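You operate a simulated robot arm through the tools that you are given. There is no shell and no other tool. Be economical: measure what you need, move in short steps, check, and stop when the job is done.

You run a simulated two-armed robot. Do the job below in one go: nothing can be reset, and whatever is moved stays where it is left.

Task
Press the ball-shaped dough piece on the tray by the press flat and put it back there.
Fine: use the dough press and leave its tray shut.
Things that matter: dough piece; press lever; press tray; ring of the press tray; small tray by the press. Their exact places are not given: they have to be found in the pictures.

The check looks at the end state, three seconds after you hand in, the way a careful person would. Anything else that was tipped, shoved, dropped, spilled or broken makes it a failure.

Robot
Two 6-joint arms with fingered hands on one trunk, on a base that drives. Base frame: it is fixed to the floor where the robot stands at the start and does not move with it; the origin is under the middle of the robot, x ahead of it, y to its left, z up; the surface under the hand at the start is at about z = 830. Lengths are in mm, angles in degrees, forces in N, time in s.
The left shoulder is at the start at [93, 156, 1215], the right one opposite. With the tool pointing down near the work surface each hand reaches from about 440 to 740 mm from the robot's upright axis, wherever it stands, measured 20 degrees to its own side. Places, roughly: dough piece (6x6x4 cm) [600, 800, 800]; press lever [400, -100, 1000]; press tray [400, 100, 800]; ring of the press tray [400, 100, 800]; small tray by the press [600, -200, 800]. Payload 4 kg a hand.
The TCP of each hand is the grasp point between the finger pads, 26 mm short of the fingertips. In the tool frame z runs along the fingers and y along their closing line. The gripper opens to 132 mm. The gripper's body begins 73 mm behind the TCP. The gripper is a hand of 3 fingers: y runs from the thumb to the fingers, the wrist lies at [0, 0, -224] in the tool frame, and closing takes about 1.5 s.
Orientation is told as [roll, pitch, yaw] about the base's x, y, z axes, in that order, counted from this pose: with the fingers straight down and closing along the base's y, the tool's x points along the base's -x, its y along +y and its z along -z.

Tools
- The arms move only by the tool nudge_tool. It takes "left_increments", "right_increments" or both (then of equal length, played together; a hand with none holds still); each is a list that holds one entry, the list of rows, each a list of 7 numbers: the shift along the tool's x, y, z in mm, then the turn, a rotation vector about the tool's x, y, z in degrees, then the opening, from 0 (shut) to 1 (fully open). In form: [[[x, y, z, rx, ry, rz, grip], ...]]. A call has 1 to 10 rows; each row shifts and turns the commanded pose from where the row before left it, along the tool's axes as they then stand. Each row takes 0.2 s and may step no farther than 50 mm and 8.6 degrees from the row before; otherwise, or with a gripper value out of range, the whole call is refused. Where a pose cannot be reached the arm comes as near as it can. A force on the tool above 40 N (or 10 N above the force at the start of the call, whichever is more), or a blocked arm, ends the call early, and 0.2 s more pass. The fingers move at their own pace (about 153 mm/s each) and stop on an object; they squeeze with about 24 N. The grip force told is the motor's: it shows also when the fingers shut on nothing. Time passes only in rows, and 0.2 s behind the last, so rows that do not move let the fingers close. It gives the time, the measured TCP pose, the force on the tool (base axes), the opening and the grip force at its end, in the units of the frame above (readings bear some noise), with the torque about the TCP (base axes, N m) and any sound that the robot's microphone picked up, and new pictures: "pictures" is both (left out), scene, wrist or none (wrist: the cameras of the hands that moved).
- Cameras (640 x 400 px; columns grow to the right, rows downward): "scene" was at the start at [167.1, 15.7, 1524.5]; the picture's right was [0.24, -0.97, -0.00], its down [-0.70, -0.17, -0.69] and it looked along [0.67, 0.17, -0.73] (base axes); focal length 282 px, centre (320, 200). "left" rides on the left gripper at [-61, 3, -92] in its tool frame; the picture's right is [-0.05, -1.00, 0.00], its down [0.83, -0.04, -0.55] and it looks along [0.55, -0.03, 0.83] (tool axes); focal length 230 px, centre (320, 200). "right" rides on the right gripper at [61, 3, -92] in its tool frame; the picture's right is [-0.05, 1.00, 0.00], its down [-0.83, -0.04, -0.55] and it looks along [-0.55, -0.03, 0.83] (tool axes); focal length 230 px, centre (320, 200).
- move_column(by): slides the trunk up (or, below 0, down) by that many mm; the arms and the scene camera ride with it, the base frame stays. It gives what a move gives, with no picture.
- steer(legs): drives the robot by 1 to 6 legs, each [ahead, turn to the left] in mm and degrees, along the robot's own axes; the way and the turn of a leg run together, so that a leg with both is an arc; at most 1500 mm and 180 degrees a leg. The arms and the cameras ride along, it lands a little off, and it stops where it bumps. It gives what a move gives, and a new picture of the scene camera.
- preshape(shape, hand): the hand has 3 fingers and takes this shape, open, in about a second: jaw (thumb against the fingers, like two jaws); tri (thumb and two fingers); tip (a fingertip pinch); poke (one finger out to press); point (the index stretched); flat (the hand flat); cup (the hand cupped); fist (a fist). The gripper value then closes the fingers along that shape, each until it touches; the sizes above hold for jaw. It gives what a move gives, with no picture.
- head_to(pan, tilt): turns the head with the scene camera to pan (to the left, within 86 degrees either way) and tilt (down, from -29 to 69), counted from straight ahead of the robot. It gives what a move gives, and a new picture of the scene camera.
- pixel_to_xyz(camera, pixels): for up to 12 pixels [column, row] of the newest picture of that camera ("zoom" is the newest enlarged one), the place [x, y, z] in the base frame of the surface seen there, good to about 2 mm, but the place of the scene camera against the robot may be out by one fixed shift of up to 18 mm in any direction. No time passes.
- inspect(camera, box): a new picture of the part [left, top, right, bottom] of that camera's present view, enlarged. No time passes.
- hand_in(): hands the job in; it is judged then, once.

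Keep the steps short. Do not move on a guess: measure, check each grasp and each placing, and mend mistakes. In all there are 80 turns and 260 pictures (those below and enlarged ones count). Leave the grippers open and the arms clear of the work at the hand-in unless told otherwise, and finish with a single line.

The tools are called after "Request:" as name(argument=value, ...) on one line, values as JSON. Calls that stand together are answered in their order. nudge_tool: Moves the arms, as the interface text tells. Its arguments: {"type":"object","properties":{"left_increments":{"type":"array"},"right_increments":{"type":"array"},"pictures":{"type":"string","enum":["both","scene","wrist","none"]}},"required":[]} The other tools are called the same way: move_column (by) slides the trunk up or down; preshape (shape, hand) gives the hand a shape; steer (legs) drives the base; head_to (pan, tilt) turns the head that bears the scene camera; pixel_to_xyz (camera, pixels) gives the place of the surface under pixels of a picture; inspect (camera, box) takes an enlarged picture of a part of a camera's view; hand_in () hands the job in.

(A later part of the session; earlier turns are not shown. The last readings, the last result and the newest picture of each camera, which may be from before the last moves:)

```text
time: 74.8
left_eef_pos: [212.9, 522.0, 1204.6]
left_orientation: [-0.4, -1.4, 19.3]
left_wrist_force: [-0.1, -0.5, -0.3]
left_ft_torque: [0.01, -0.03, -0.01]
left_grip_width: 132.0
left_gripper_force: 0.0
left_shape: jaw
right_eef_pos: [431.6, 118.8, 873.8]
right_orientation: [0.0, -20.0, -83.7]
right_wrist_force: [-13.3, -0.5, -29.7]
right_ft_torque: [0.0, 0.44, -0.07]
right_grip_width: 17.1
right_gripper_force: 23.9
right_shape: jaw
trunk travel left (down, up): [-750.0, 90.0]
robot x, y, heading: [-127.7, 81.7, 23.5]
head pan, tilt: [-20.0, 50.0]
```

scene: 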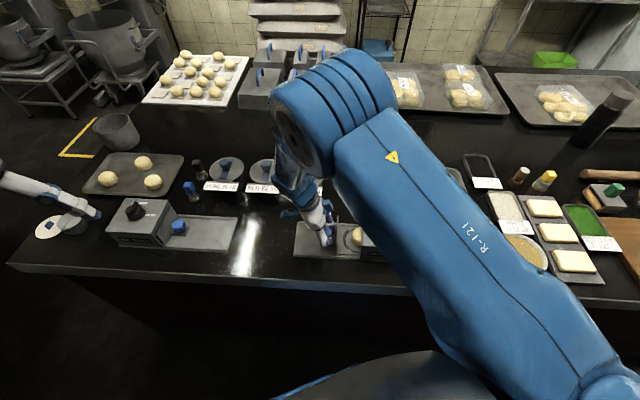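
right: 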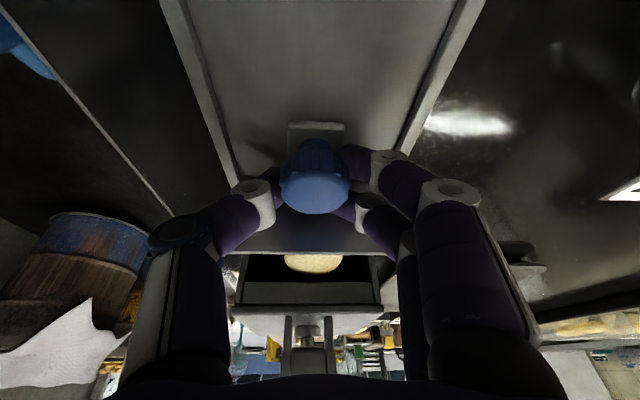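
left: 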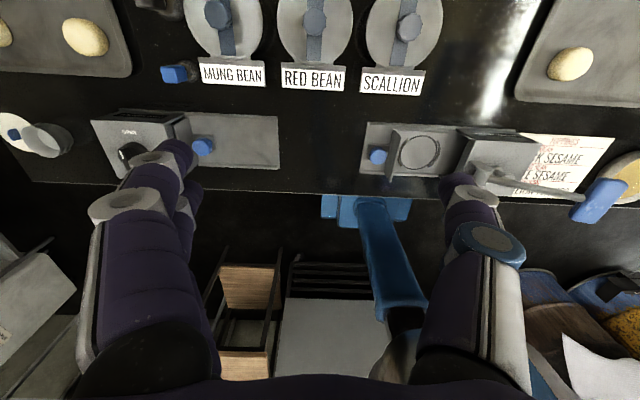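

The tray is sliding. The hand pulls up and sideways a bit, so I'll relax that by a few mm and push another 60 mm.

Request:
nudge_tool(right_increments=[[[0.6, -1, 1.4, 0, 0, 0, 0.1], [-6.9, -1.7, 4, 0, 0, 0, 0.1], [-7.5, -0.8, 2.7, 0, 0, 0, 0.1], [-7.5, -0.8, 2.7, 0, 0, 0, 0.1], [-7.5, -0.8, 2.7, 0, 0, 0, 0.1], [-7.5, -0.8, 2.7, 0, 0, 0, 0.1], [-7.5, -0.8, 2.7, 0, 0, 0, 0.1], [-7.5, -0.8, 2.7, 0, 0, 0, 0.1], [-4.7, -0.5, 1.7, 0, 0, 0, 0.1], [0, 0, 0, 0, 0, 0, 0.1]]], pictures="both")

```text
time: 77.0
left_eef_pos: [212.8, 523.6, 1204.2]
left_orientation: [-0.5, -1.5, 19.3]
left_wrist_force: [0.2, -0.3, 0.3]
left_ft_torque: [0.01, 0.02, -0.01]
left_grip_width: 132.0
left_gripper_force: 0.0
left_shape: jaw
right_eef_pos: [430.6, 59.3, 872.1]
right_orientation: [0.2, -19.8, -83.5]
right_wrist_force: [-5.2, 17.3, -17.8]
right_ft_torque: [0.28, 0.24, 0.14]
right_grip_width: 17.1
right_gripper_force: 23.7
right_shape: jaw
trunk travel left (down, up): [-750.0, 90.0]
robot x, y, heading: [-122.7, 80.8, 23.6]
head pan, tilt: [-20.0, 50.0]
```

scene: 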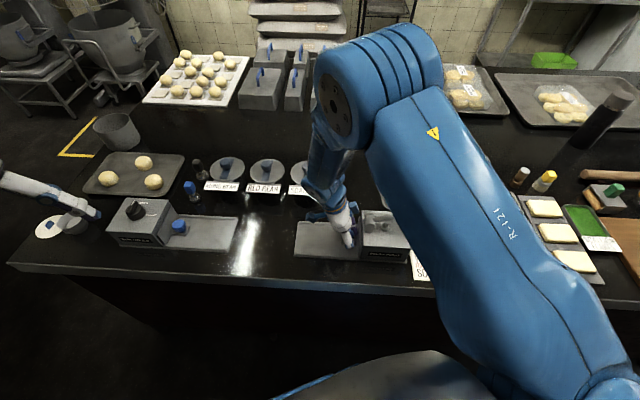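
right: 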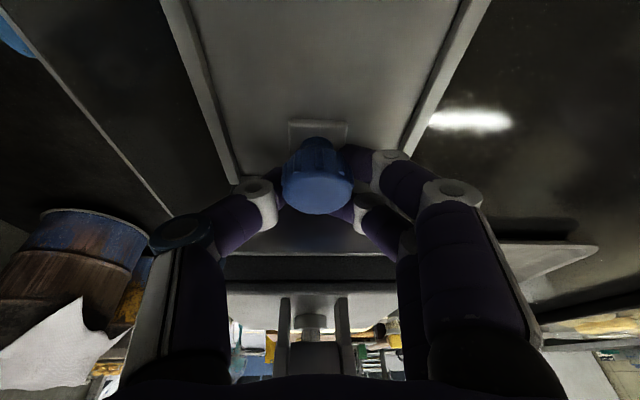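

At y=59 there's 17 N of resistance, so it's near the stop. I'll push a few mm more.

Request:
nudge_tool(right_increments=[[[-2.8, -0.3, 1, 0, 0, 0, 0.1], [-2.8, -0.3, 1, 0, 0, 0, 0.1], [-2.8, -0.3, 1, 0, 0, 0, 0.1], [-2.8, -0.3, 1, 0, 0, 0, 0.1], [0, 0, 0, 0, 0, 0, 0.1]]], pictures="wrist")

Request:
inspect(camera="scene", box=[280, 180, 420, 270])

```text
time: 77.5
left_eef_pos: [197.1, 521.7, 1175.8]
left_orientation: [-1.1, 2.9, 19.3]
left_wrist_force: [-0.1, 0.8, -0.3]
left_ft_torque: [-0.06, 0.02, -0.01]
left_grip_width: 132.0
left_gripper_force: 0.0
left_shape: jaw
right_eef_pos: [423.2, 59.5, 877.6]
right_orientation: [1.4, -19.3, -83.8]
right_wrist_force: [1.4, 45.8, -42.8]
right_ft_torque: [1.11, 0.59, 0.79]
right_grip_width: 14.5
right_gripper_force: 23.8
right_shape: jaw
trunk travel left (down, up): [-750.0, 90.0]
robot x, y, heading: [-124.2, 86.5, 23.1]
head pan, tilt: [-20.0, 50.0]
stopped in row 2 (right hand): the force on the tool passed its limit at 43 N (the readings are from after the stop); the commanded pose is now the measured one
```

right: 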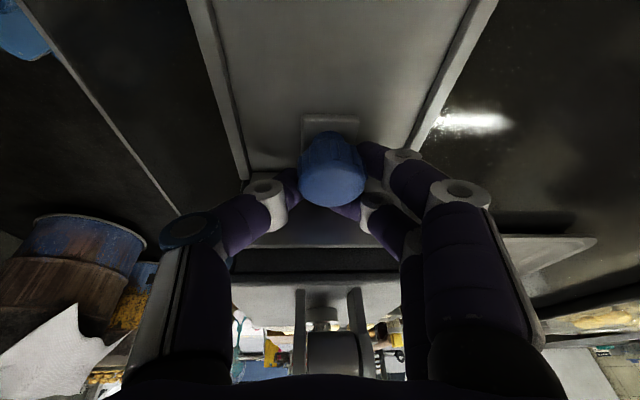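

```text
4.44 times, centred on (350, 225) of scene
```

zoom: 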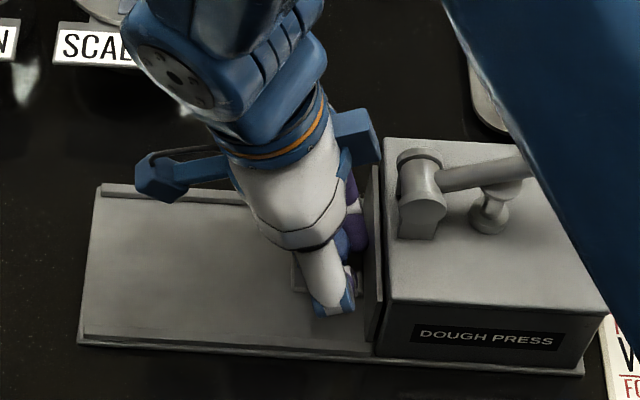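

The force limit was reached and the plate appears to be at the box face. I'll release the knob, back off along the fingers, and measure.

Request:
nudge_tool(right_increments=[[[0, 0, 0, 0, 0, 0, 0.35], [0, 0, 0, 0, 0, 0, 0.6], [0, 0, 0, 0, 0, 0, 0.6], [0, 0, -8, 0, 0, 0, 0.6], [0, 0, -10, 0, 0, 0, 0.6], [0, 0, -12, 0, 0, 0, 0.6], [0, 0, -12, 0, 0, 0, 0.6], [0, 0, -12, 0, 0, 0, 0.6], [0, 0, -12, 0, 0, 0, 0.6], [0, 0, 0, 0, 0, 0, 0.6]]], pictures="both")

Request:
inspect(camera="right", box=[200, 60, 440, 210])

Request:
inspect(camera="scene", box=[280, 180, 420, 270])

```text
time: 77.8
left_eef_pos: [167.0, 509.7, 1155.7]
left_orientation: [-1.4, 6.7, 19.1]
left_wrist_force: [-0.3, 1.0, 0.0]
left_ft_torque: [0.0, -0.03, -0.01]
left_grip_width: 132.0
left_gripper_force: 0.1
left_shape: jaw
right_eef_pos: [411.1, 56.3, 890.0]
right_orientation: [3.8, -18.2, -84.2]
right_wrist_force: [0.8, 54.6, -21.2]
right_ft_torque: [1.34, 0.59, 1.44]
right_grip_width: 46.1
right_gripper_force: 0.1
right_shape: jaw
trunk travel left (down, up): [-750.0, 90.0]
robot x, y, heading: [-124.8, 85.2, 23.1]
head pan, tilt: [-20.0, 50.0]
stopped in row 1 (right hand): the force on the tool passed its limit at 78 N (the readings are from after the stop); the commanded pose is now the measured one
```

scene: 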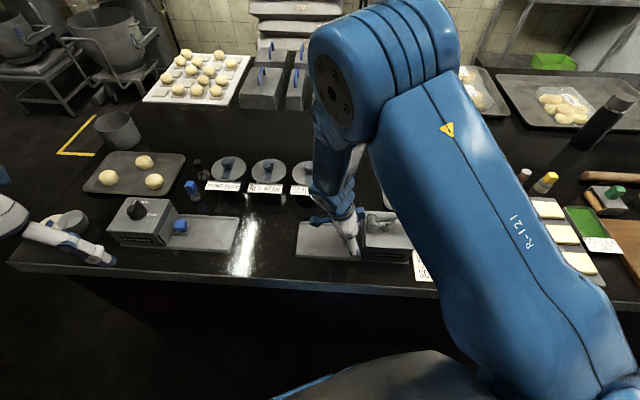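
right: 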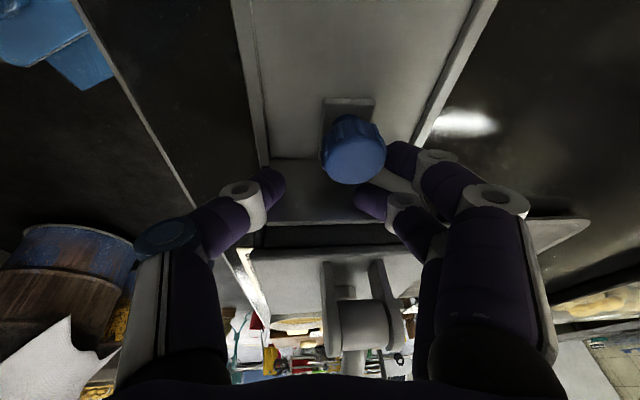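

```text
2.67 times, centred on (320, 135) of right
```

zoom: 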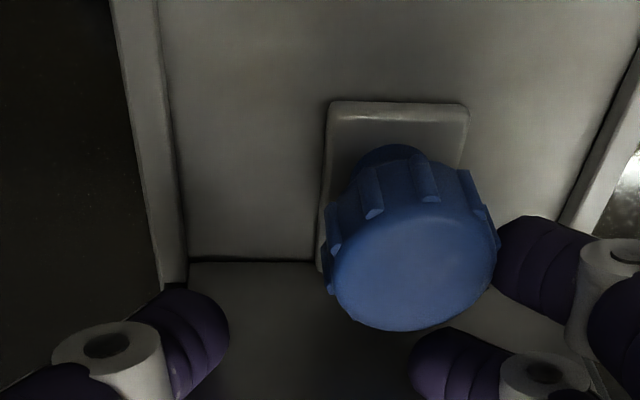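

```text
4.44 times, centred on (350, 225) of scene
```

zoom: 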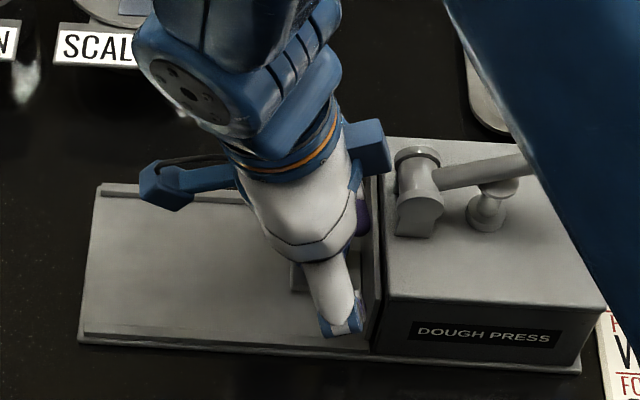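

The retreat reflex dragged the hand sideways against the plate. I'll move it away (+y and up), with the left moving outward at the same time, as that worked before.

Request:
nudge_tool(right_increments=[[[4, 2, -3, 0, 0, 0, 0.6], [4, 2, -6, 0, 0, 0, 0.6], [4, 2, -8, 0, 0, 0, 0.6], [2, 1, -10, 0, 0, 0, 0.6], [2, 0, -10, 0, 0, 0, 0.6], [2, 0, -10, 0, 0, 0, 0.6], [2, 0, -10, 0, 0, 0, 0.6], [0, 0, 0, 0, 0, 0, 0.6]]], left_increments=[[[-4, 0, -3, 0, 0, 0, 1], [-6, 0, -4, 0, -0.5, 0, 1], [-6, 0, -4, 0, -0.5, 0, 1], [-6, 0, -4, 0, -0.5, 0, 1], [-6, 0, -4, 0, -0.5, 0, 1], [-6, 0, -4, 0, -0.5, 0, 1], [-6, 0, -4, 0, -0.5, 0, 1], [0, 0, 0, 0, 0, 0, 1]]], pictures="both")

```text
time: 79.7
left_eef_pos: [211.4, 517.5, 1202.2]
left_orientation: [-0.6, -1.2, 19.3]
left_wrist_force: [-0.8, -0.5, 0.0]
left_ft_torque: [-0.01, 0.03, 0.01]
left_grip_width: 132.0
left_gripper_force: 0.1
left_shape: jaw
left hand out of reach, approached as far as the arm can: row 1, 2, 3
right_eef_pos: [406.6, 80.3, 935.6]
right_orientation: [2.8, -18.2, -84.7]
right_wrist_force: [0.5, 0.0, 0.3]
right_ft_torque: [-0.02, 0.03, -0.02]
right_grip_width: 79.0
right_gripper_force: 0.0
right_shape: jaw
trunk travel left (down, up): [-750.0, 90.0]
robot x, y, heading: [-126.4, 84.3, 23.4]
head pan, tilt: [-20.0, 50.0]
```

scene: 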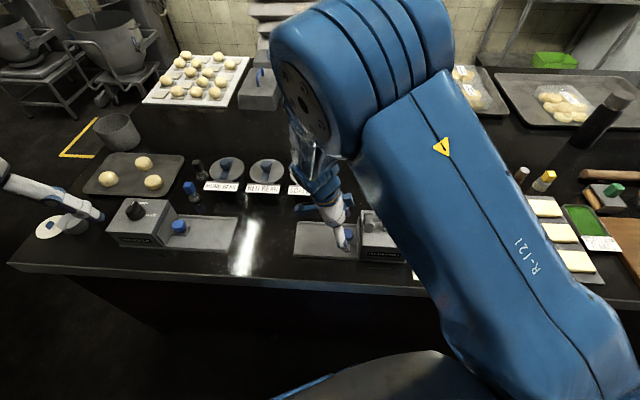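
right: 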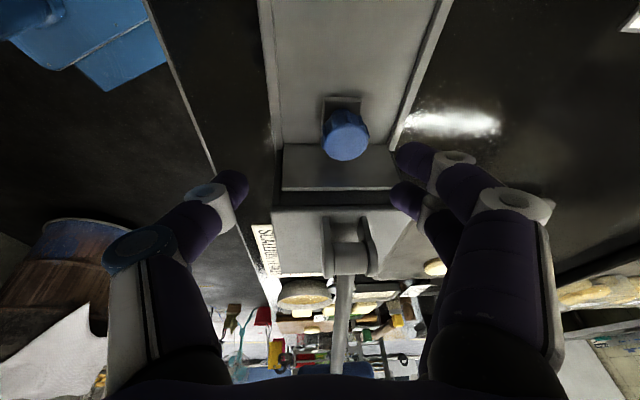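
left: 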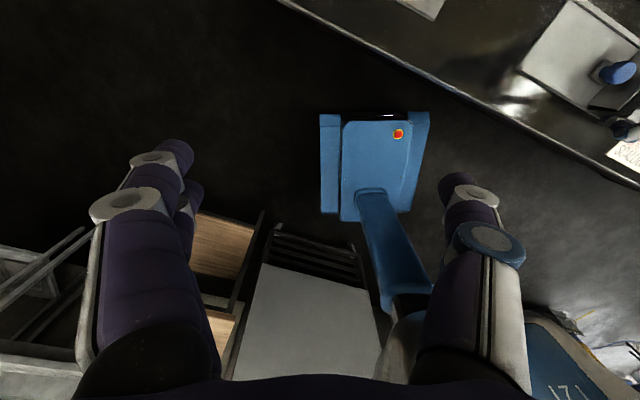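

Free again. I'll measure the plate against the box face, and the lever.

Request:
inspect(camera="right", box=[240, 80, 440, 280])

Request:
pixel_to_xyz(camera="right", pixels=[[345, 136], [340, 175], [340, 188], [300, 188], [380, 187], [300, 214], [300, 230], [348, 240], [348, 255], [345, 290], [342, 340], [300, 265]])

```text
2.00 times, centred on (340, 180) of right
```

zoom: 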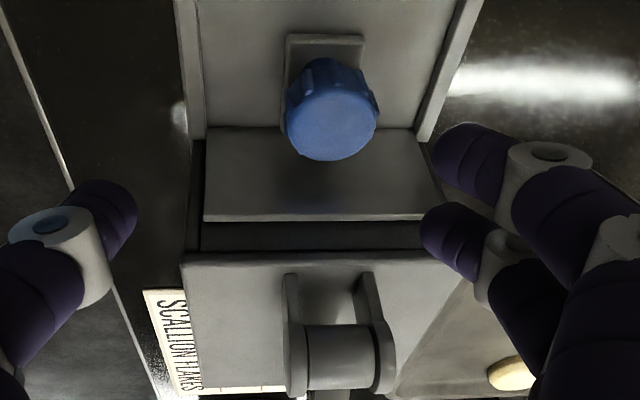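

```text
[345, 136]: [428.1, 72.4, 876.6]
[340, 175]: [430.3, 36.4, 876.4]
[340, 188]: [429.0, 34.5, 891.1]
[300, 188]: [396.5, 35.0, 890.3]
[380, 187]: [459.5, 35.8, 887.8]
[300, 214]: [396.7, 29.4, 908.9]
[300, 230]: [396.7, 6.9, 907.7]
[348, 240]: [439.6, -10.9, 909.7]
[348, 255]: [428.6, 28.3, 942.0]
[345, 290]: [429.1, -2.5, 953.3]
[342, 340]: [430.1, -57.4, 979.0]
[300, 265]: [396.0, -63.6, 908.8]
```

Plate outer face at y 35, box edge at 29: the tray is shut. Next, the lever. I'll raise the right hand clear to z≈1090 while undoing the tilt.

Request:
nudge_tool(right_increments=[[[-2, 0, -10, 0, 0, 0, 0.6], [-4, 0, -14, 0, 0, 0, 0.6], [-4, 0, -16, 0, 2, 0, 0.6], [-4, 0, -18, 0, 2.5, 0, 0.6], [-3, 0, -18, 0, 2.5, 0, 0.6], [-3, 0, -18, 0, 2.5, -4, 0.6], [-2, 0, -18, 0, 2.5, -8, 0.6], [-1, 0, -18, 0, 2.5, -8, 0.6], [0, 0, -18, 0, 2.5, -8, 0.6], [0, 0, -10, 0, 1, -8, 0.6]]], pictures="none")

Request:
nudge_tool(right_increments=[[[0, 0, 0, 0, 0, -8, 0.3], [0, 0, 0, 0, 0, -8, 0], [0, 0, 0, 0, 0, -8, 0], [0, 0, 0, 0, 0, -8, 0], [0, 0, 0, 0, 0, -8, 0], [0, 0, 0, 0, 0, 0, 0], [0, 0, 0, 0, 0, 0, 0]]], pictures="none")

Request:
steer(legs=[[0, -23.4]])

Request:
head_to(pan=-5, tilt=50)

```text
time: 81.8
left_eef_pos: [211.0, 515.9, 1201.3]
left_orientation: [-0.7, -1.2, 19.2]
left_wrist_force: [0.0, -0.3, -0.1]
left_ft_torque: [0.0, -0.02, 0.0]
left_grip_width: 131.9
left_gripper_force: 0.1
left_shape: jaw
right_eef_pos: [397.2, 92.0, 1097.3]
right_orientation: [-0.2, -0.8, -47.4]
right_wrist_force: [0.1, 0.2, -0.6]
right_ft_torque: [0.02, -0.01, -0.04]
right_grip_width: 79.0
right_gripper_force: 0.1
right_shape: jaw
trunk travel left (down, up): [-750.0, 90.0]
robot x, y, heading: [-128.0, 82.5, 23.5]
head pan, tilt: [-20.0, 50.0]
```

```text
time: 83.5
left_eef_pos: [211.3, 516.3, 1201.7]
left_orientation: [-0.8, -1.2, 19.2]
left_wrist_force: [-0.4, 0.1, 0.2]
left_ft_torque: [-0.01, 0.02, 0.01]
left_grip_width: 131.7
left_gripper_force: 0.2
left_shape: jaw
right_eef_pos: [397.0, 92.9, 1098.3]
right_orientation: [-0.8, -0.5, -7.6]
right_wrist_force: [-0.2, -0.7, 0.2]
right_ft_torque: [0.02, -0.01, -0.06]
right_grip_width: 0.0
right_gripper_force: 24.3
right_shape: jaw
trunk travel left (down, up): [-750.0, 90.0]
robot x, y, heading: [-121.8, 80.6, 23.7]
head pan, tilt: [-20.0, 50.0]
```

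```text
time: 85.1
left_eef_pos: [355.4, 348.6, 1201.7]
left_orientation: [-0.6, -1.0, -4.2]
left_wrist_force: [0.3, 0.2, -0.6]
left_ft_torque: [-0.02, 0.03, 0.02]
left_grip_width: 132.1
left_gripper_force: 0.1
left_shape: jaw
right_eef_pos: [357.9, -115.9, 1098.1]
right_orientation: [-0.7, -0.4, -31.1]
right_wrist_force: [-0.2, 0.1, -0.5]
right_ft_torque: [0.0, 0.0, 0.02]
right_grip_width: 0.0
right_gripper_force: 23.8
right_shape: jaw
trunk travel left (down, up): [-750.0, 90.0]
robot x, y, heading: [-123.3, 87.8, -0.1]
head pan, tilt: [-20.0, 50.0]
```

scene: 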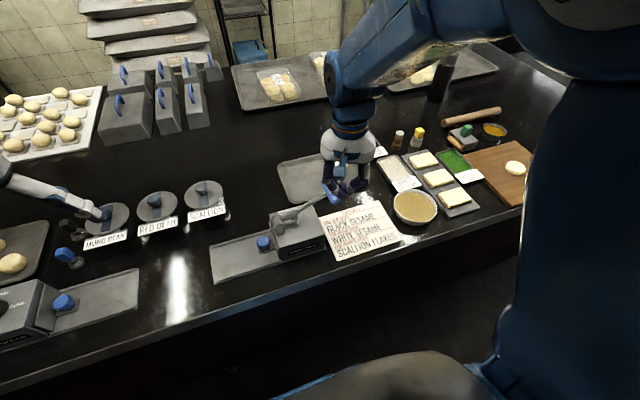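

```text
time: 85.9
left_eef_pos: [332.0, 347.1, 1180.7]
left_orientation: [-1.0, 2.4, -4.3]
left_wrist_force: [-1.0, 0.2, 0.1]
left_ft_torque: [0.01, -0.04, -0.01]
left_grip_width: 131.9
left_gripper_force: 0.0
left_shape: jaw
right_eef_pos: [336.9, -117.0, 1107.0]
right_orientation: [-0.3, -1.2, -31.2]
right_wrist_force: [-1.3, -0.5, -0.3]
right_ft_torque: [0.01, -0.04, -0.01]
right_grip_width: 0.1
right_gripper_force: 23.8
right_shape: jaw
trunk travel left (down, up): [-750.0, 90.0]
robot x, y, heading: [-125.4, 85.7, -0.1]
head pan, tilt: [-5.0, 50.0]
```

scene: 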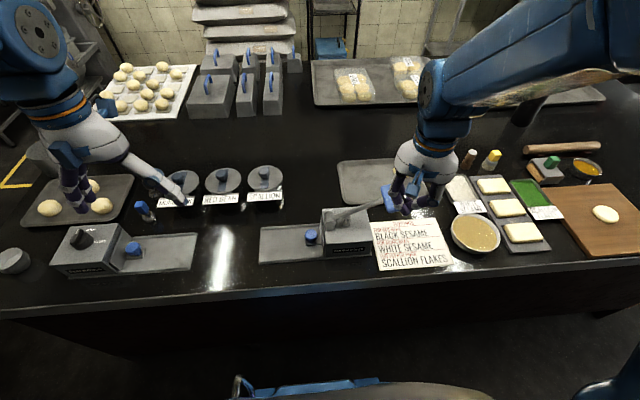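

Turned to heading 0. Now I'll straighten the right hand's yaw and move towards the lever handle at about (440,-125), staying at z≈1100, to look.

Request:
nudge_tool(right_increments=[[[0, 0, 0, 0, 0, -8, 0], [0, 0, 0, 0, 0.6, -8, 0], [0, 0, 0, 0, 0.6, -8, 0], [0, 0, 0, 0, 0, -7, 0], [-14, 0, 0, 0, 0, 0, 0], [-15, -1, 0, 0, 0, 0, 0], [-15, -1, 0, 0, 0, 0, 0], [-15, -1, 0, 0, 0, 0, 0], [-10, -1, 0, 0, 0, 0, 0], [0, 0, 0, 0, 0, 0, 0]]], pictures="wrist")

```text
time: 88.1
left_eef_pos: [333.9, 348.1, 1180.5]
left_orientation: [-0.9, 2.4, -4.2]
left_wrist_force: [-0.2, 0.2, -0.2]
left_ft_torque: [0.02, 0.02, 0.05]
left_grip_width: 131.9
left_gripper_force: 0.0
left_shape: jaw
right_eef_pos: [405.8, -120.5, 1105.5]
right_orientation: [-0.6, 0.2, -0.1]
right_wrist_force: [0.4, 0.3, -0.8]
right_ft_torque: [0.01, -0.01, -0.02]
right_grip_width: 0.2
right_gripper_force: 24.0
right_shape: jaw
trunk travel left (down, up): [-750.0, 90.0]
robot x, y, heading: [-123.8, 87.8, -0.4]
head pan, tilt: [-5.0, 50.0]
```

right: 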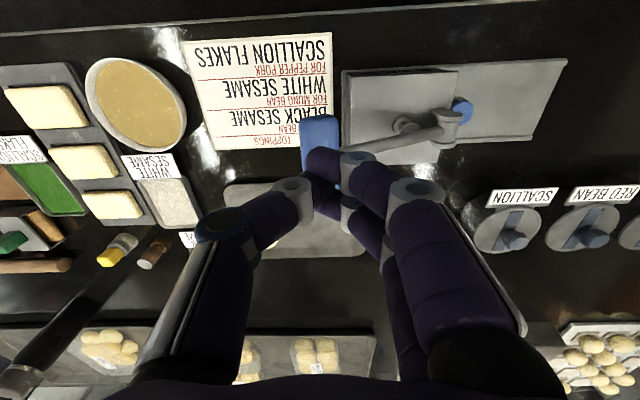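

Request:
pixel_to_xyz(camera="right", pixels=[[320, 120], [320, 140], [305, 125], [335, 125], [345, 148], [370, 146], [400, 138], [440, 125], [318, 145]])

Request:
inspect(camera="right", box=[270, 60, 490, 198])

Request:
inspect(camera="scene", box=[300, 160, 460, 260])

```text
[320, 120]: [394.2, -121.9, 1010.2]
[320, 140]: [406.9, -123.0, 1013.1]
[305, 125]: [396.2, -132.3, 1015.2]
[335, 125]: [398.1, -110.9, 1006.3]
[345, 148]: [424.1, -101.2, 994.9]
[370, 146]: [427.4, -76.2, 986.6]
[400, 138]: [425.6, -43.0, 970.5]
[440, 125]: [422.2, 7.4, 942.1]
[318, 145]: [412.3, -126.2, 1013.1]
```

```text
2.90 times, centred on (380, 129) of right
```

zoom: 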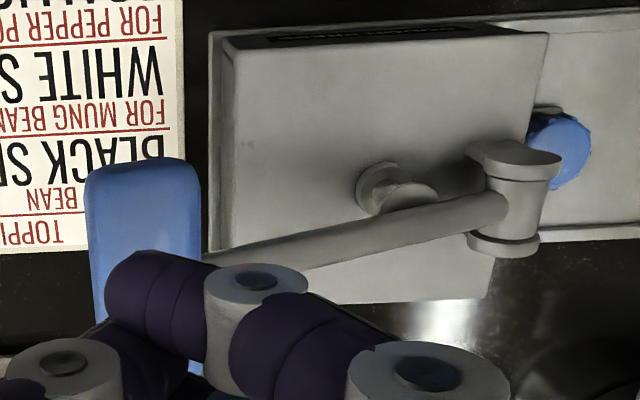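

```text
4.00 times, centred on (380, 210) of scene
```

zoom: 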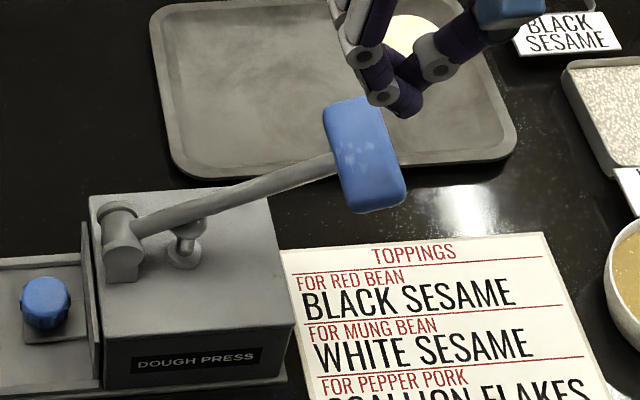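

The handle's centre is at (427,-124), top 1011, pivot about (427,5,940). I'll put the closed fingertips over it (TCP z≈1045).

Request:
nudge_tool(right_increments=[[[-6, -1, 6, 0, 0, 0, 0], [-6, -1, 8, 0, 0, 0, 0], [-6, -1, 8, 0, 0, 0, 0], [-4, -1, 8, 0, 0, 0, 0], [0, 0, 8, 0, 0, 0, 0], [0, 0, 8, 0, 0, 0, 0], [0, 0, 8, 0, 0, 0, 0], [0, 0, 4, 0, 0, 0, 0], [0, 0, 0, 0, 0, 0, 0]]], pictures="both")

Request:
inspect(camera="scene", box=[300, 160, 460, 260])

```text
time: 90.1
left_eef_pos: [333.0, 348.0, 1179.3]
left_orientation: [-0.9, 2.4, -4.2]
left_wrist_force: [-0.5, 0.1, 0.9]
left_ft_torque: [-0.01, -0.02, -0.01]
left_grip_width: 131.9
left_gripper_force: 0.0
left_shape: jaw
right_eef_pos: [430.3, -126.5, 1047.1]
right_orientation: [-0.7, 0.3, -0.1]
right_wrist_force: [-0.4, -0.6, 0.3]
right_ft_torque: [-0.01, -0.03, -0.02]
right_grip_width: 0.0
right_gripper_force: 24.1
right_shape: jaw
trunk travel left (down, up): [-750.0, 90.0]
robot x, y, heading: [-124.7, 87.1, -0.0]
head pan, tilt: [-5.0, 50.0]
```

scene: 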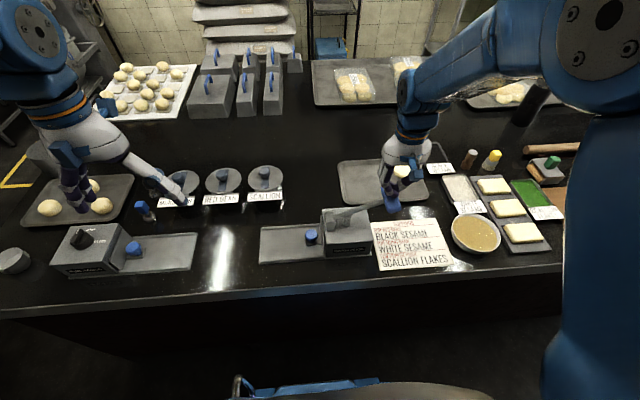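
right: 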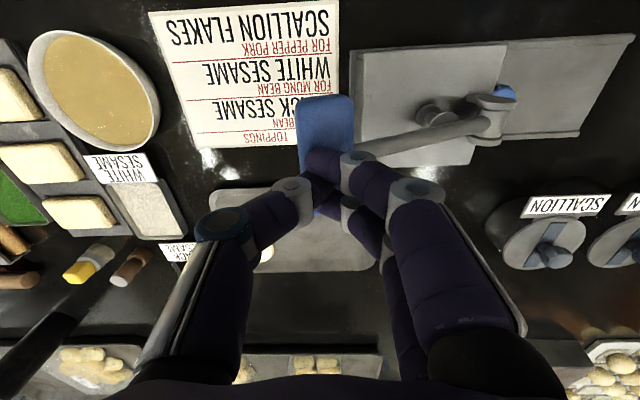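

```text
4.00 times, centred on (380, 210) of scene
```

zoom: 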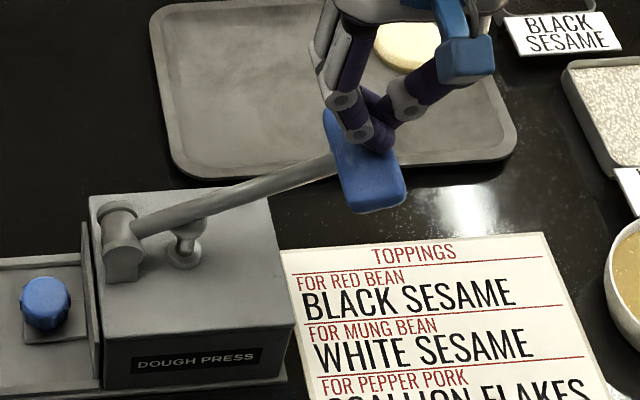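

The fingertips are just above the handle's middle. Pressing down in 5 mm steps, following its arc slightly towards -y.

Request:
nudge_tool(right_increments=[[[0, 1, 5, 0, 0, 0, 0], [0, 0, 5, 0, 0, 0, 0], [0, -1, 5, 0, 0, 0, 0], [0, -1.5, 5, 0, 0, 0, 0], [0, -1.5, 5, 0, 0, 0, 0], [0, -1.5, 5, 0, 0, 0, 0], [0, -1.5, 5, 0, 0, 0, 0], [0, -1.5, 5, 0, 0, 0, 0], [0, -1, 5, 0, 0, 0, 0], [0, 0, 0, 0, 0, 0, 0]]], pictures="both")

Request:
inspect(camera="scene", box=[300, 160, 460, 260])

```text
time: 92.3
left_eef_pos: [332.0, 347.9, 1181.1]
left_orientation: [-0.9, 2.3, -4.2]
left_wrist_force: [0.2, -0.5, 0.1]
left_ft_torque: [-0.03, -0.01, 0.01]
left_grip_width: 132.0
left_gripper_force: 0.1
left_shape: jaw
right_eef_pos: [428.3, -133.6, 1003.6]
right_orientation: [-0.7, 0.2, -0.1]
right_wrist_force: [0.5, -0.5, 0.9]
right_ft_torque: [-0.03, -0.02, 0.02]
right_grip_width: 0.0
right_gripper_force: 24.0
right_shape: jaw
trunk travel left (down, up): [-750.0, 90.0]
robot x, y, heading: [-124.1, 86.8, 0.2]
head pan, tilt: [-5.0, 50.0]
```

scene: 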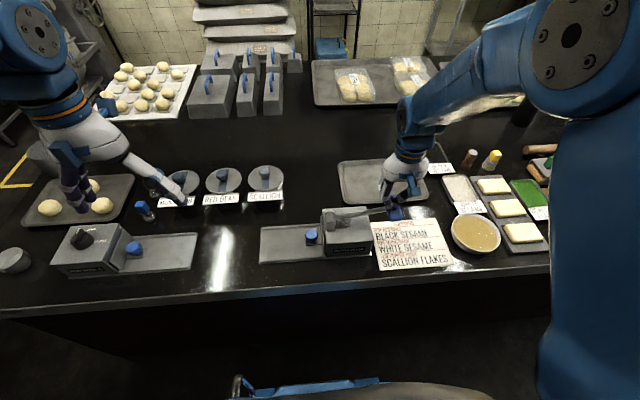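
right: 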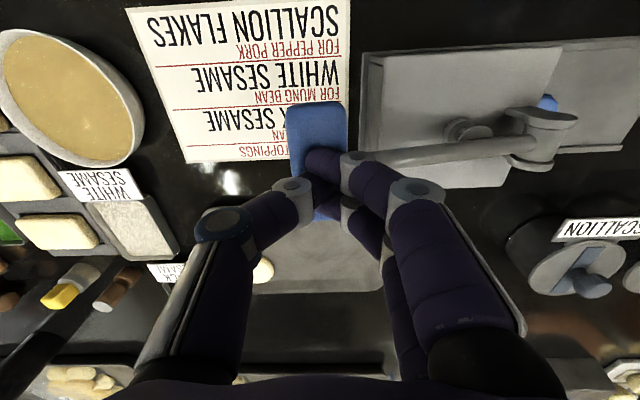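

```text
4.00 times, centred on (380, 210) of scene
```

zoom: 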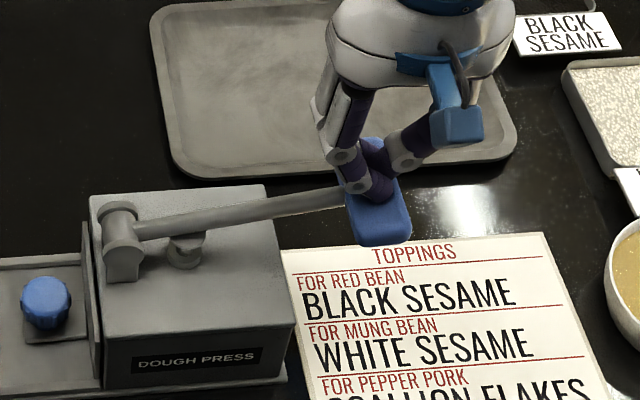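

The lever is coming down easily. I'll keep pressing.

Request:
nudge_tool(right_increments=[[[0, -0.5, 5, 0, 0, 0, 0], [0, -0.5, 5, 0, 0, 0, 0], [0, -0.5, 5, 0, 0, 0, 0], [0, -0.5, 5, 0, 0, 0, 0], [0, 0, 5, 0, 0, 0, 0], [0, 0, 5, 0, 0, 0, 0], [0, 0, 5, 0, 0, 0, 0], [0, 0, 5, 0, 0, 0, 0], [0, 0, 5, 0, 0, 0, 0], [0, 0, 0, 0, 0, 0, 0]]], pictures="both")

Request:
inspect(camera="scene", box=[300, 160, 460, 260])

```text
time: 94.5
left_eef_pos: [333.2, 346.5, 1180.4]
left_orientation: [-0.9, 2.4, -4.3]
left_wrist_force: [-0.4, 0.3, 0.1]
left_ft_torque: [-0.05, 0.03, 0.0]
left_grip_width: 132.2
left_gripper_force: 0.1
left_shape: jaw
right_eef_pos: [429.5, -136.9, 956.5]
right_orientation: [-0.6, 0.2, -0.2]
right_wrist_force: [0.2, -0.2, 1.4]
right_ft_torque: [-0.01, 0.0, 0.02]
right_grip_width: 0.0
right_gripper_force: 23.9
right_shape: jaw
trunk travel left (down, up): [-750.0, 90.0]
robot x, y, heading: [-123.6, 87.0, 0.1]
head pan, tilt: [-5.0, 50.0]
```

scene: 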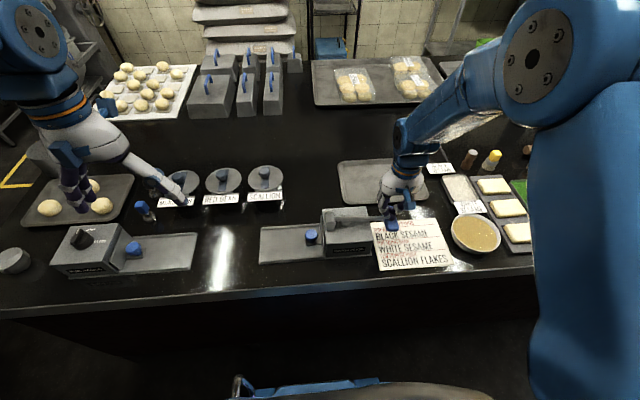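
right: 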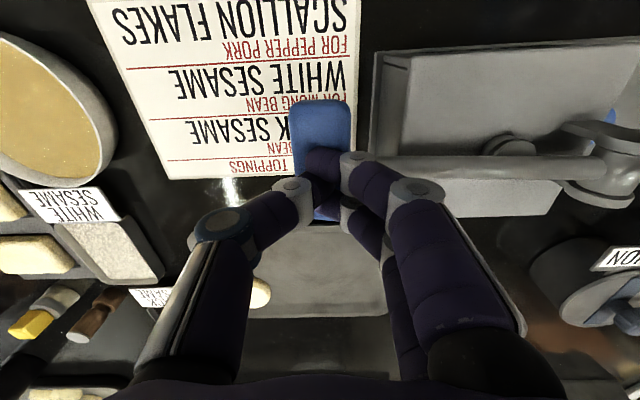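

```text
4.00 times, centred on (380, 210) of scene
```

zoom: 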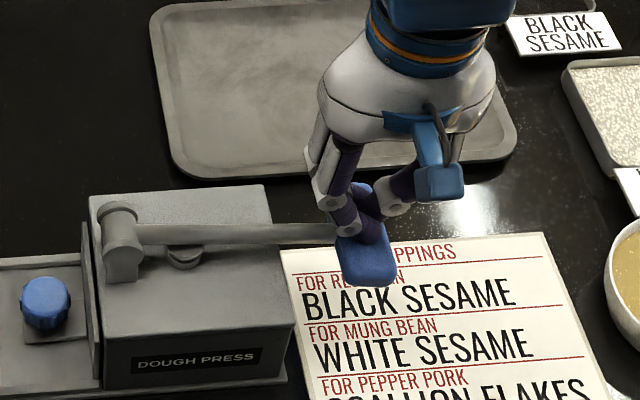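

There's still little resistance, so I'll continue down.

Request:
nudge_tool(right_increments=[[[0, 0, 4, 0, 0, 0, 0], [0, 0, 4, 0, 0, 0, 0], [0, 0, 4, 0, 0, 0, 0], [0, 0.5, 4, 0, 0, 0, 0], [0, 0.5, 4, 0, 0, 0, 0], [0, 0.5, 4, 0, 0, 0, 0], [0, 0.5, 4, 0, 0, 0, 0], [0, 0.5, 4, 0, 0, 0, 0], [0, 0.5, 4, 0, 0, 0, 0], [0, 0, 0, 0, 0, 0, 0]]], pictures="scene")

Request:
inspect(camera="scene", box=[300, 160, 460, 260])

```text
time: 96.0
left_eef_pos: [307.4, 348.3, 1159.0]
left_orientation: [-1.2, 6.2, -4.5]
left_wrist_force: [-0.3, 0.1, 0.0]
left_ft_torque: [0.04, -0.03, 0.0]
left_grip_width: 132.0
left_gripper_force: 0.1
left_shape: jaw
right_eef_pos: [415.7, -136.8, 944.6]
right_orientation: [-0.7, -1.4, 0.0]
right_wrist_force: [-0.2, -0.8, 1.1]
right_ft_torque: [-0.02, 0.0, -0.02]
right_grip_width: 0.1
right_gripper_force: 23.9
right_shape: jaw
trunk travel left (down, up): [-750.0, 90.0]
robot x, y, heading: [-124.6, 87.1, -0.1]
head pan, tilt: [-5.0, 50.0]
stopped in row 7 (right hand): the force on the tool passed its limit at 44 N (the readings are from after the stop); the commanded pose is now the measured one
```

scene: 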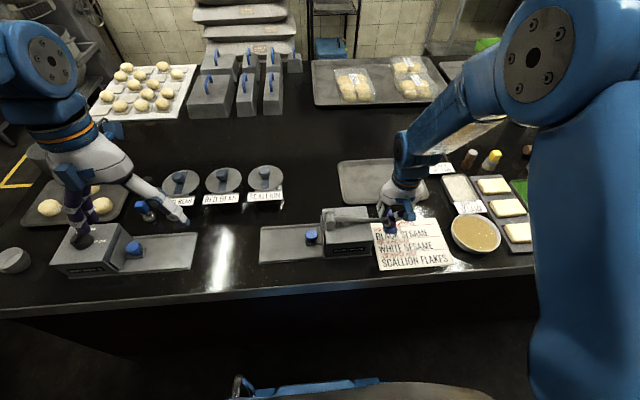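

```text
4.00 times, centred on (380, 210) of scene
```

zoom: 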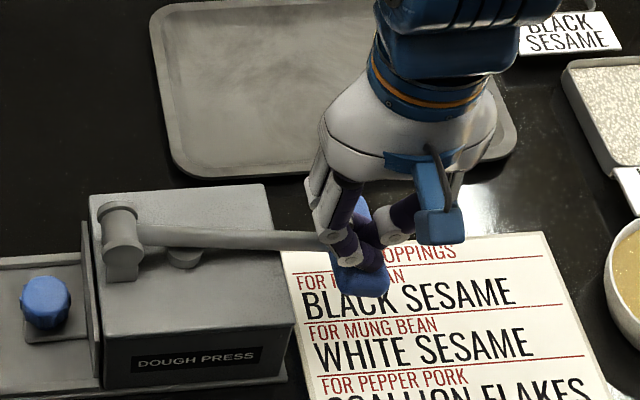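

The lever bottomed out at 44 N. I'll lift the hand straight up to see whether the lever springs back, with the left moving outward as well.

Request:
nudge_tool(right_increments=[[[0, 0, -5, 0, 0, 0, 0], [0, 0, -8, 0, 0, 0, 0], [0, 0, -12, 0, 0.3, 0, 0], [0, 0, -15, 0, 0.3, 0, 0], [0, 0, -15, 0, 0.3, 0, 0], [0, 0, -15, 0, 0.3, 0, 0], [0, 0, -15, 0, 0.2, 0, 0], [0, 0, -15, 0, 0, 0, 0], [0, 0, -15, 0, 0, 0, 0], [0, 0, 0, 0, 0, 0, 0]]], left_increments=[[[-4, 0, -4, 0, 0, 0, 1], [-8, 0, -5, 0, -0.6, 0, 1], [-8, 0, -5, 0, -0.8, 0, 1], [-8, 0, -5, 0, -0.8, 0, 1], [-8, 0, -5, 0, -0.8, 0, 1], [-8, 0, -5, 0, -0.8, 0, 1], [-8, 0, -5, 0, -0.8, 0, 1], [-8, 0, -5, 0, -0.8, 0, 1], [-8, 0, -5, 0, -0.8, 0, 1], [0, 0, 0, 0, 0, 0, 1]]], pictures="scene")

Request:
inspect(camera="scene", box=[300, 160, 460, 260])

```text
time: 98.2
left_eef_pos: [384.9, 342.2, 1226.9]
left_orientation: [-0.7, -4.8, -4.1]
left_wrist_force: [0.5, -0.1, -0.8]
left_ft_torque: [-0.02, 0.04, -0.01]
left_grip_width: 132.1
left_gripper_force: 0.0
left_shape: jaw
left hand out of reach, approached as far as the arm can: row 1, 2
right_eef_pos: [415.0, -135.4, 1057.8]
right_orientation: [-0.8, 0.0, 0.0]
right_wrist_force: [-0.6, -0.2, 0.6]
right_ft_torque: [-0.01, -0.01, 0.0]
right_grip_width: 0.0
right_gripper_force: 24.0
right_shape: jaw
trunk travel left (down, up): [-750.0, 90.0]
robot x, y, heading: [-127.2, 85.2, -0.0]
head pan, tilt: [-5.0, 50.0]
```

scene: 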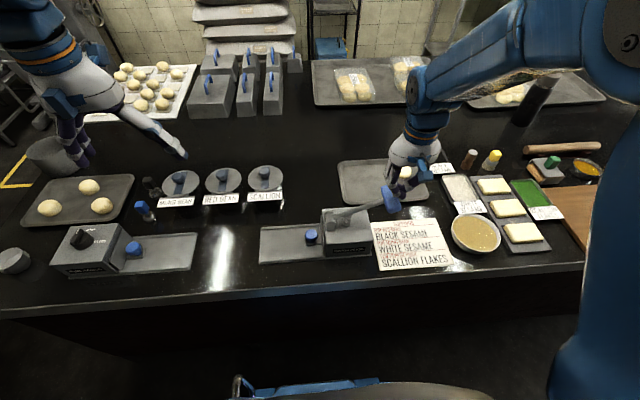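

```text
4.00 times, centred on (380, 210) of scene
```

zoom: 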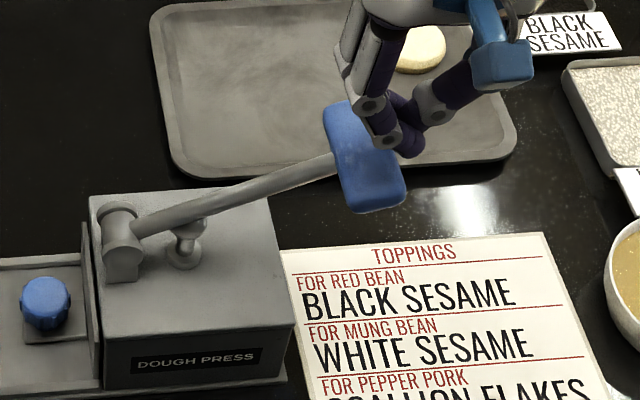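

The lever sprang back to the top. Now I'll open the tray: raise the hand, turn it for the knob grip (107° relative), and turn the robot back to heading 23°.

Request:
nudge_tool(right_increments=[[[0, 0, -10, 0, 0, 0, 0.3], [0, 0, -15, 0, 0, 4, 0.6], [0, 0, -15, 0, 0, 8, 0.6], [0, 0, 0, 0, 0, 8, 0.6], [0, 0, 0, 0, 0, 8, 0.6], [0, 0, 0, 0, 0, 8, 0.6], [0, 0, 0, 0, 0, 8, 0.6], [0, 0, 0, 0, 0, 8, 0.6], [0, 0, 0, 0, 0, 8, 0.6], [0, 0, 0, 0, 0, 8, 0.6]]], pictures="none")

Request:
steer(legs=[[0, 23.4]])

Request:
nudge_tool(right_increments=[[[0, 0, 0, 0, 0, 8, 0.6], [0, 0, 0, 0, 0, 8, 0.6], [0, 0, 0, 0, 0, 8, 0.6], [0, 0, 0, 0, 0, 8, 0.6], [0, 0, 0, 0, -4, 6, 0.6], [0, 0, 0, 0, -5, 0, 0.6], [0, 0, 0, 0, -5, 0, 0.6], [0, 0, 0, 0, -5, 0, 0.6], [0, 0, 0, 0, 0, 0, 0.6], [0, 0, 0, 0, 0, 0, 0.6]]], pictures="both")

```text
time: 100.4
left_eef_pos: [386.0, 341.2, 1226.0]
left_orientation: [-0.8, -4.8, -4.2]
left_wrist_force: [-0.2, -0.2, -1.2]
left_ft_torque: [-0.01, 0.01, 0.02]
left_grip_width: 132.1
left_gripper_force: 0.1
left_shape: jaw
right_eef_pos: [415.5, -134.3, 1100.4]
right_orientation: [-0.4, -0.6, -68.2]
right_wrist_force: [0.8, -0.1, -0.9]
right_ft_torque: [-0.01, -0.02, 0.01]
right_grip_width: 78.5
right_gripper_force: 0.1
right_shape: jaw
trunk travel left (down, up): [-750.0, 90.0]
robot x, y, heading: [-121.7, 85.9, -0.0]
head pan, tilt: [-5.0, 50.0]
```

```text
time: 102.2
left_eef_pos: [239.0, 527.1, 1227.2]
left_orientation: [-0.9, -4.8, 19.7]
left_wrist_force: [-0.4, -1.1, 0.1]
left_ft_torque: [0.02, -0.03, -0.03]
left_grip_width: 132.2
left_gripper_force: 0.0
left_shape: jaw
right_eef_pos: [458.9, 102.8, 1099.0]
right_orientation: [-0.3, -0.6, -44.2]
right_wrist_force: [-0.1, -0.6, -1.1]
right_ft_torque: [0.02, -0.03, -0.02]
right_grip_width: 78.6
right_gripper_force: 0.1
right_shape: jaw
trunk travel left (down, up): [-750.0, 90.0]
robot x, y, heading: [-122.3, 79.7, 23.8]
head pan, tilt: [-5.0, 50.0]
```

scene: 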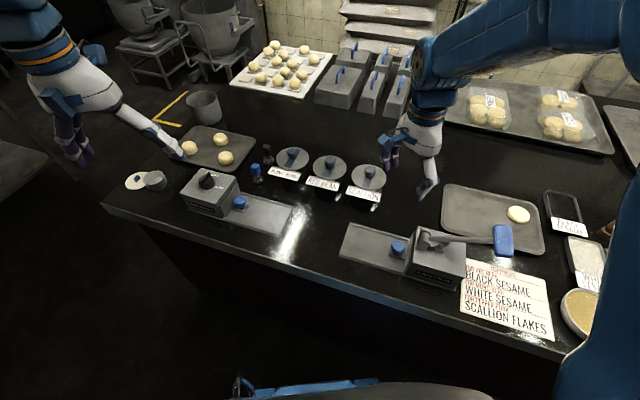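

```text
time: 104.3
left_eef_pos: [219.3, 517.5, 1214.0]
left_orientation: [-1.0, -2.8, 19.6]
left_wrist_force: [0.1, -0.1, -0.5]
left_ft_torque: [0.0, 0.0, 0.01]
left_grip_width: 132.0
left_gripper_force: 0.1
left_shape: jaw
right_eef_pos: [440.2, 93.8, 1108.5]
right_orientation: [1.4, -19.4, -82.8]
right_wrist_force: [-0.4, 0.0, 1.1]
right_ft_torque: [-0.02, 0.01, -0.02]
right_grip_width: 79.0
right_gripper_force: 0.0
right_shape: jaw
trunk travel left (down, up): [-750.0, 90.0]
robot x, y, heading: [-126.4, 83.3, 23.9]
head pan, tilt: [-5.0, 50.0]
```

scene: 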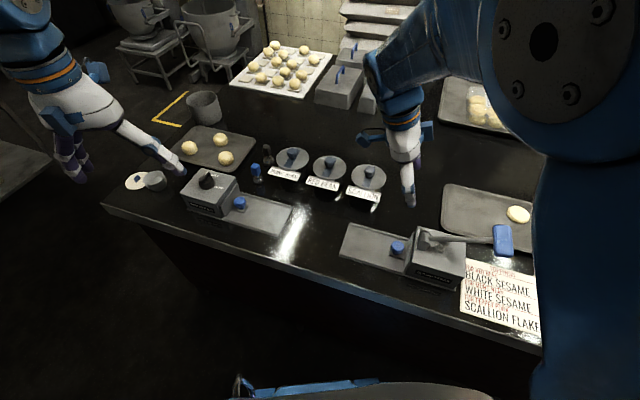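
right: 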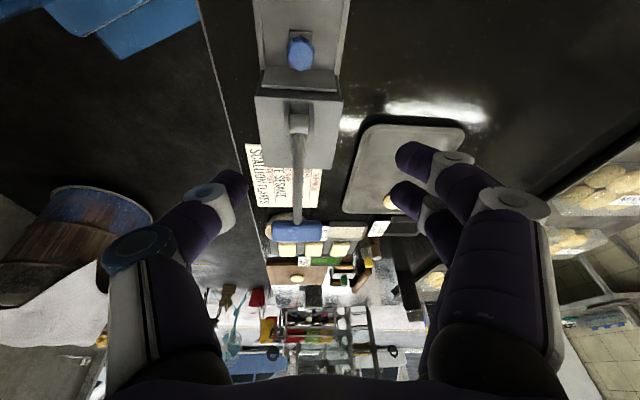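

The hand is tilted and aligned. I'll come down towards the knob (430,66), stopping about 60 mm short.

Request:
nudge_tool(right_increments=[[[6, -1.5, 12, 0, 0, 0, 0.6], [6, -1.5, 17, 0, 0, 0, 0.6], [6, -1.5, 18, 0, 0, 0, 0.6], [6, -1.5, 18, 0, 0, 0, 0.6], [6, -1.5, 18, 0, 0, 0, 0.6], [6, -1.5, 18, 0, 0, 0, 0.6], [6, -1.5, 18, 0, 0, 0, 0.6], [6, -1.5, 18, 0, 0, 0, 0.6], [5, 0, 18, 0, 0, 0, 0.6], [0, 0, 0, 0, 0, 0, 0.6]]], pictures="wrist")

Request:
pixel_to_xyz(camera="right", pixels=[[320, 130], [320, 140], [320, 150], [310, 140], [330, 140], [320, 120], [320, 190]])

```text
time: 106.5
left_eef_pos: [220.0, 518.4, 1212.8]
left_orientation: [-1.0, -2.6, 19.6]
left_wrist_force: [-0.1, 0.2, -1.2]
left_ft_torque: [0.03, 0.01, -0.02]
left_grip_width: 132.0
left_gripper_force: 0.1
left_shape: jaw
right_eef_pos: [432.6, 90.4, 943.9]
right_orientation: [1.6, -19.5, -82.8]
right_wrist_force: [-0.1, 0.0, -0.6]
right_ft_torque: [0.0, 0.02, -0.01]
right_grip_width: 79.3
right_gripper_force: 0.0
right_shape: jaw
trunk travel left (down, up): [-750.0, 90.0]
robot x, y, heading: [-122.8, 84.2, 24.0]
head pan, tilt: [-5.0, 50.0]
```

right: 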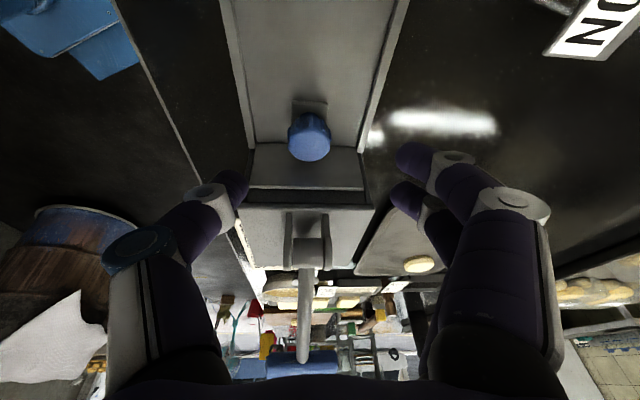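

```text
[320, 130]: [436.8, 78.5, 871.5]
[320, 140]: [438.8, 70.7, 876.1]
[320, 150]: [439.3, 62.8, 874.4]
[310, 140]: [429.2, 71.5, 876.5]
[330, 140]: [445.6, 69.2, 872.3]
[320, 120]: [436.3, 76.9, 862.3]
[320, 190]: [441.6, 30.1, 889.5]
```

Knob centre is about (429,68). I'll go down 73 mm along the fingers, with small corrections, then close.

Request:
nudge_tool(right_increments=[[[1, -1.5, 10, 0, 0, 0, 0.6], [1, -1.5, 12, 0, 0, 0, 0.6], [1, -1.5, 12, 0, 0, 0, 0.6], [1, -1, 12, 0, 0, 0, 0.6], [0, 0, 12, 0, 0, 0, 0.6], [0, 0, 9, 0, 0, 0, 0.6], [0, 0, 6, 0, 0, 0, 0.6], [0, 0, 0, 0, 0, 0, 0.6], [0, 0, 0, 0, 0, 0, 0.6]]], pictures="wrist")

```text
time: 108.5
left_eef_pos: [218.9, 517.3, 1213.5]
left_orientation: [-0.9, -2.7, 19.6]
left_wrist_force: [0.4, 0.1, 0.0]
left_ft_torque: [-0.04, 0.0, 0.03]
left_grip_width: 132.2
left_gripper_force: 0.1
left_shape: jaw
right_eef_pos: [433.5, 70.9, 872.3]
right_orientation: [1.4, -19.4, -82.6]
right_wrist_force: [0.3, -0.6, -0.5]
right_ft_torque: [0.01, 0.01, 0.0]
right_grip_width: 79.3
right_gripper_force: 0.0
right_shape: jaw
trunk travel left (down, up): [-750.0, 90.0]
robot x, y, heading: [-123.9, 83.0, 23.9]
head pan, tilt: [-5.0, 50.0]
```

right: 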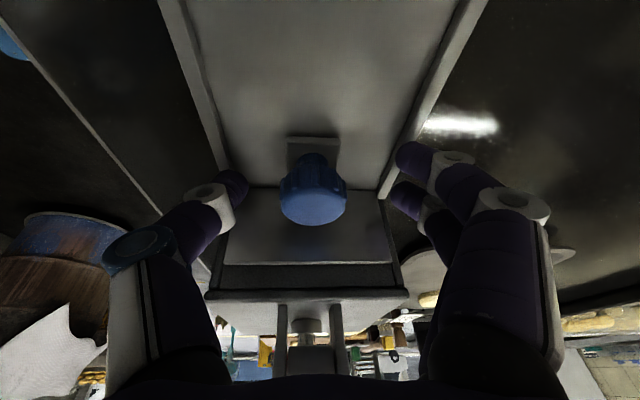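

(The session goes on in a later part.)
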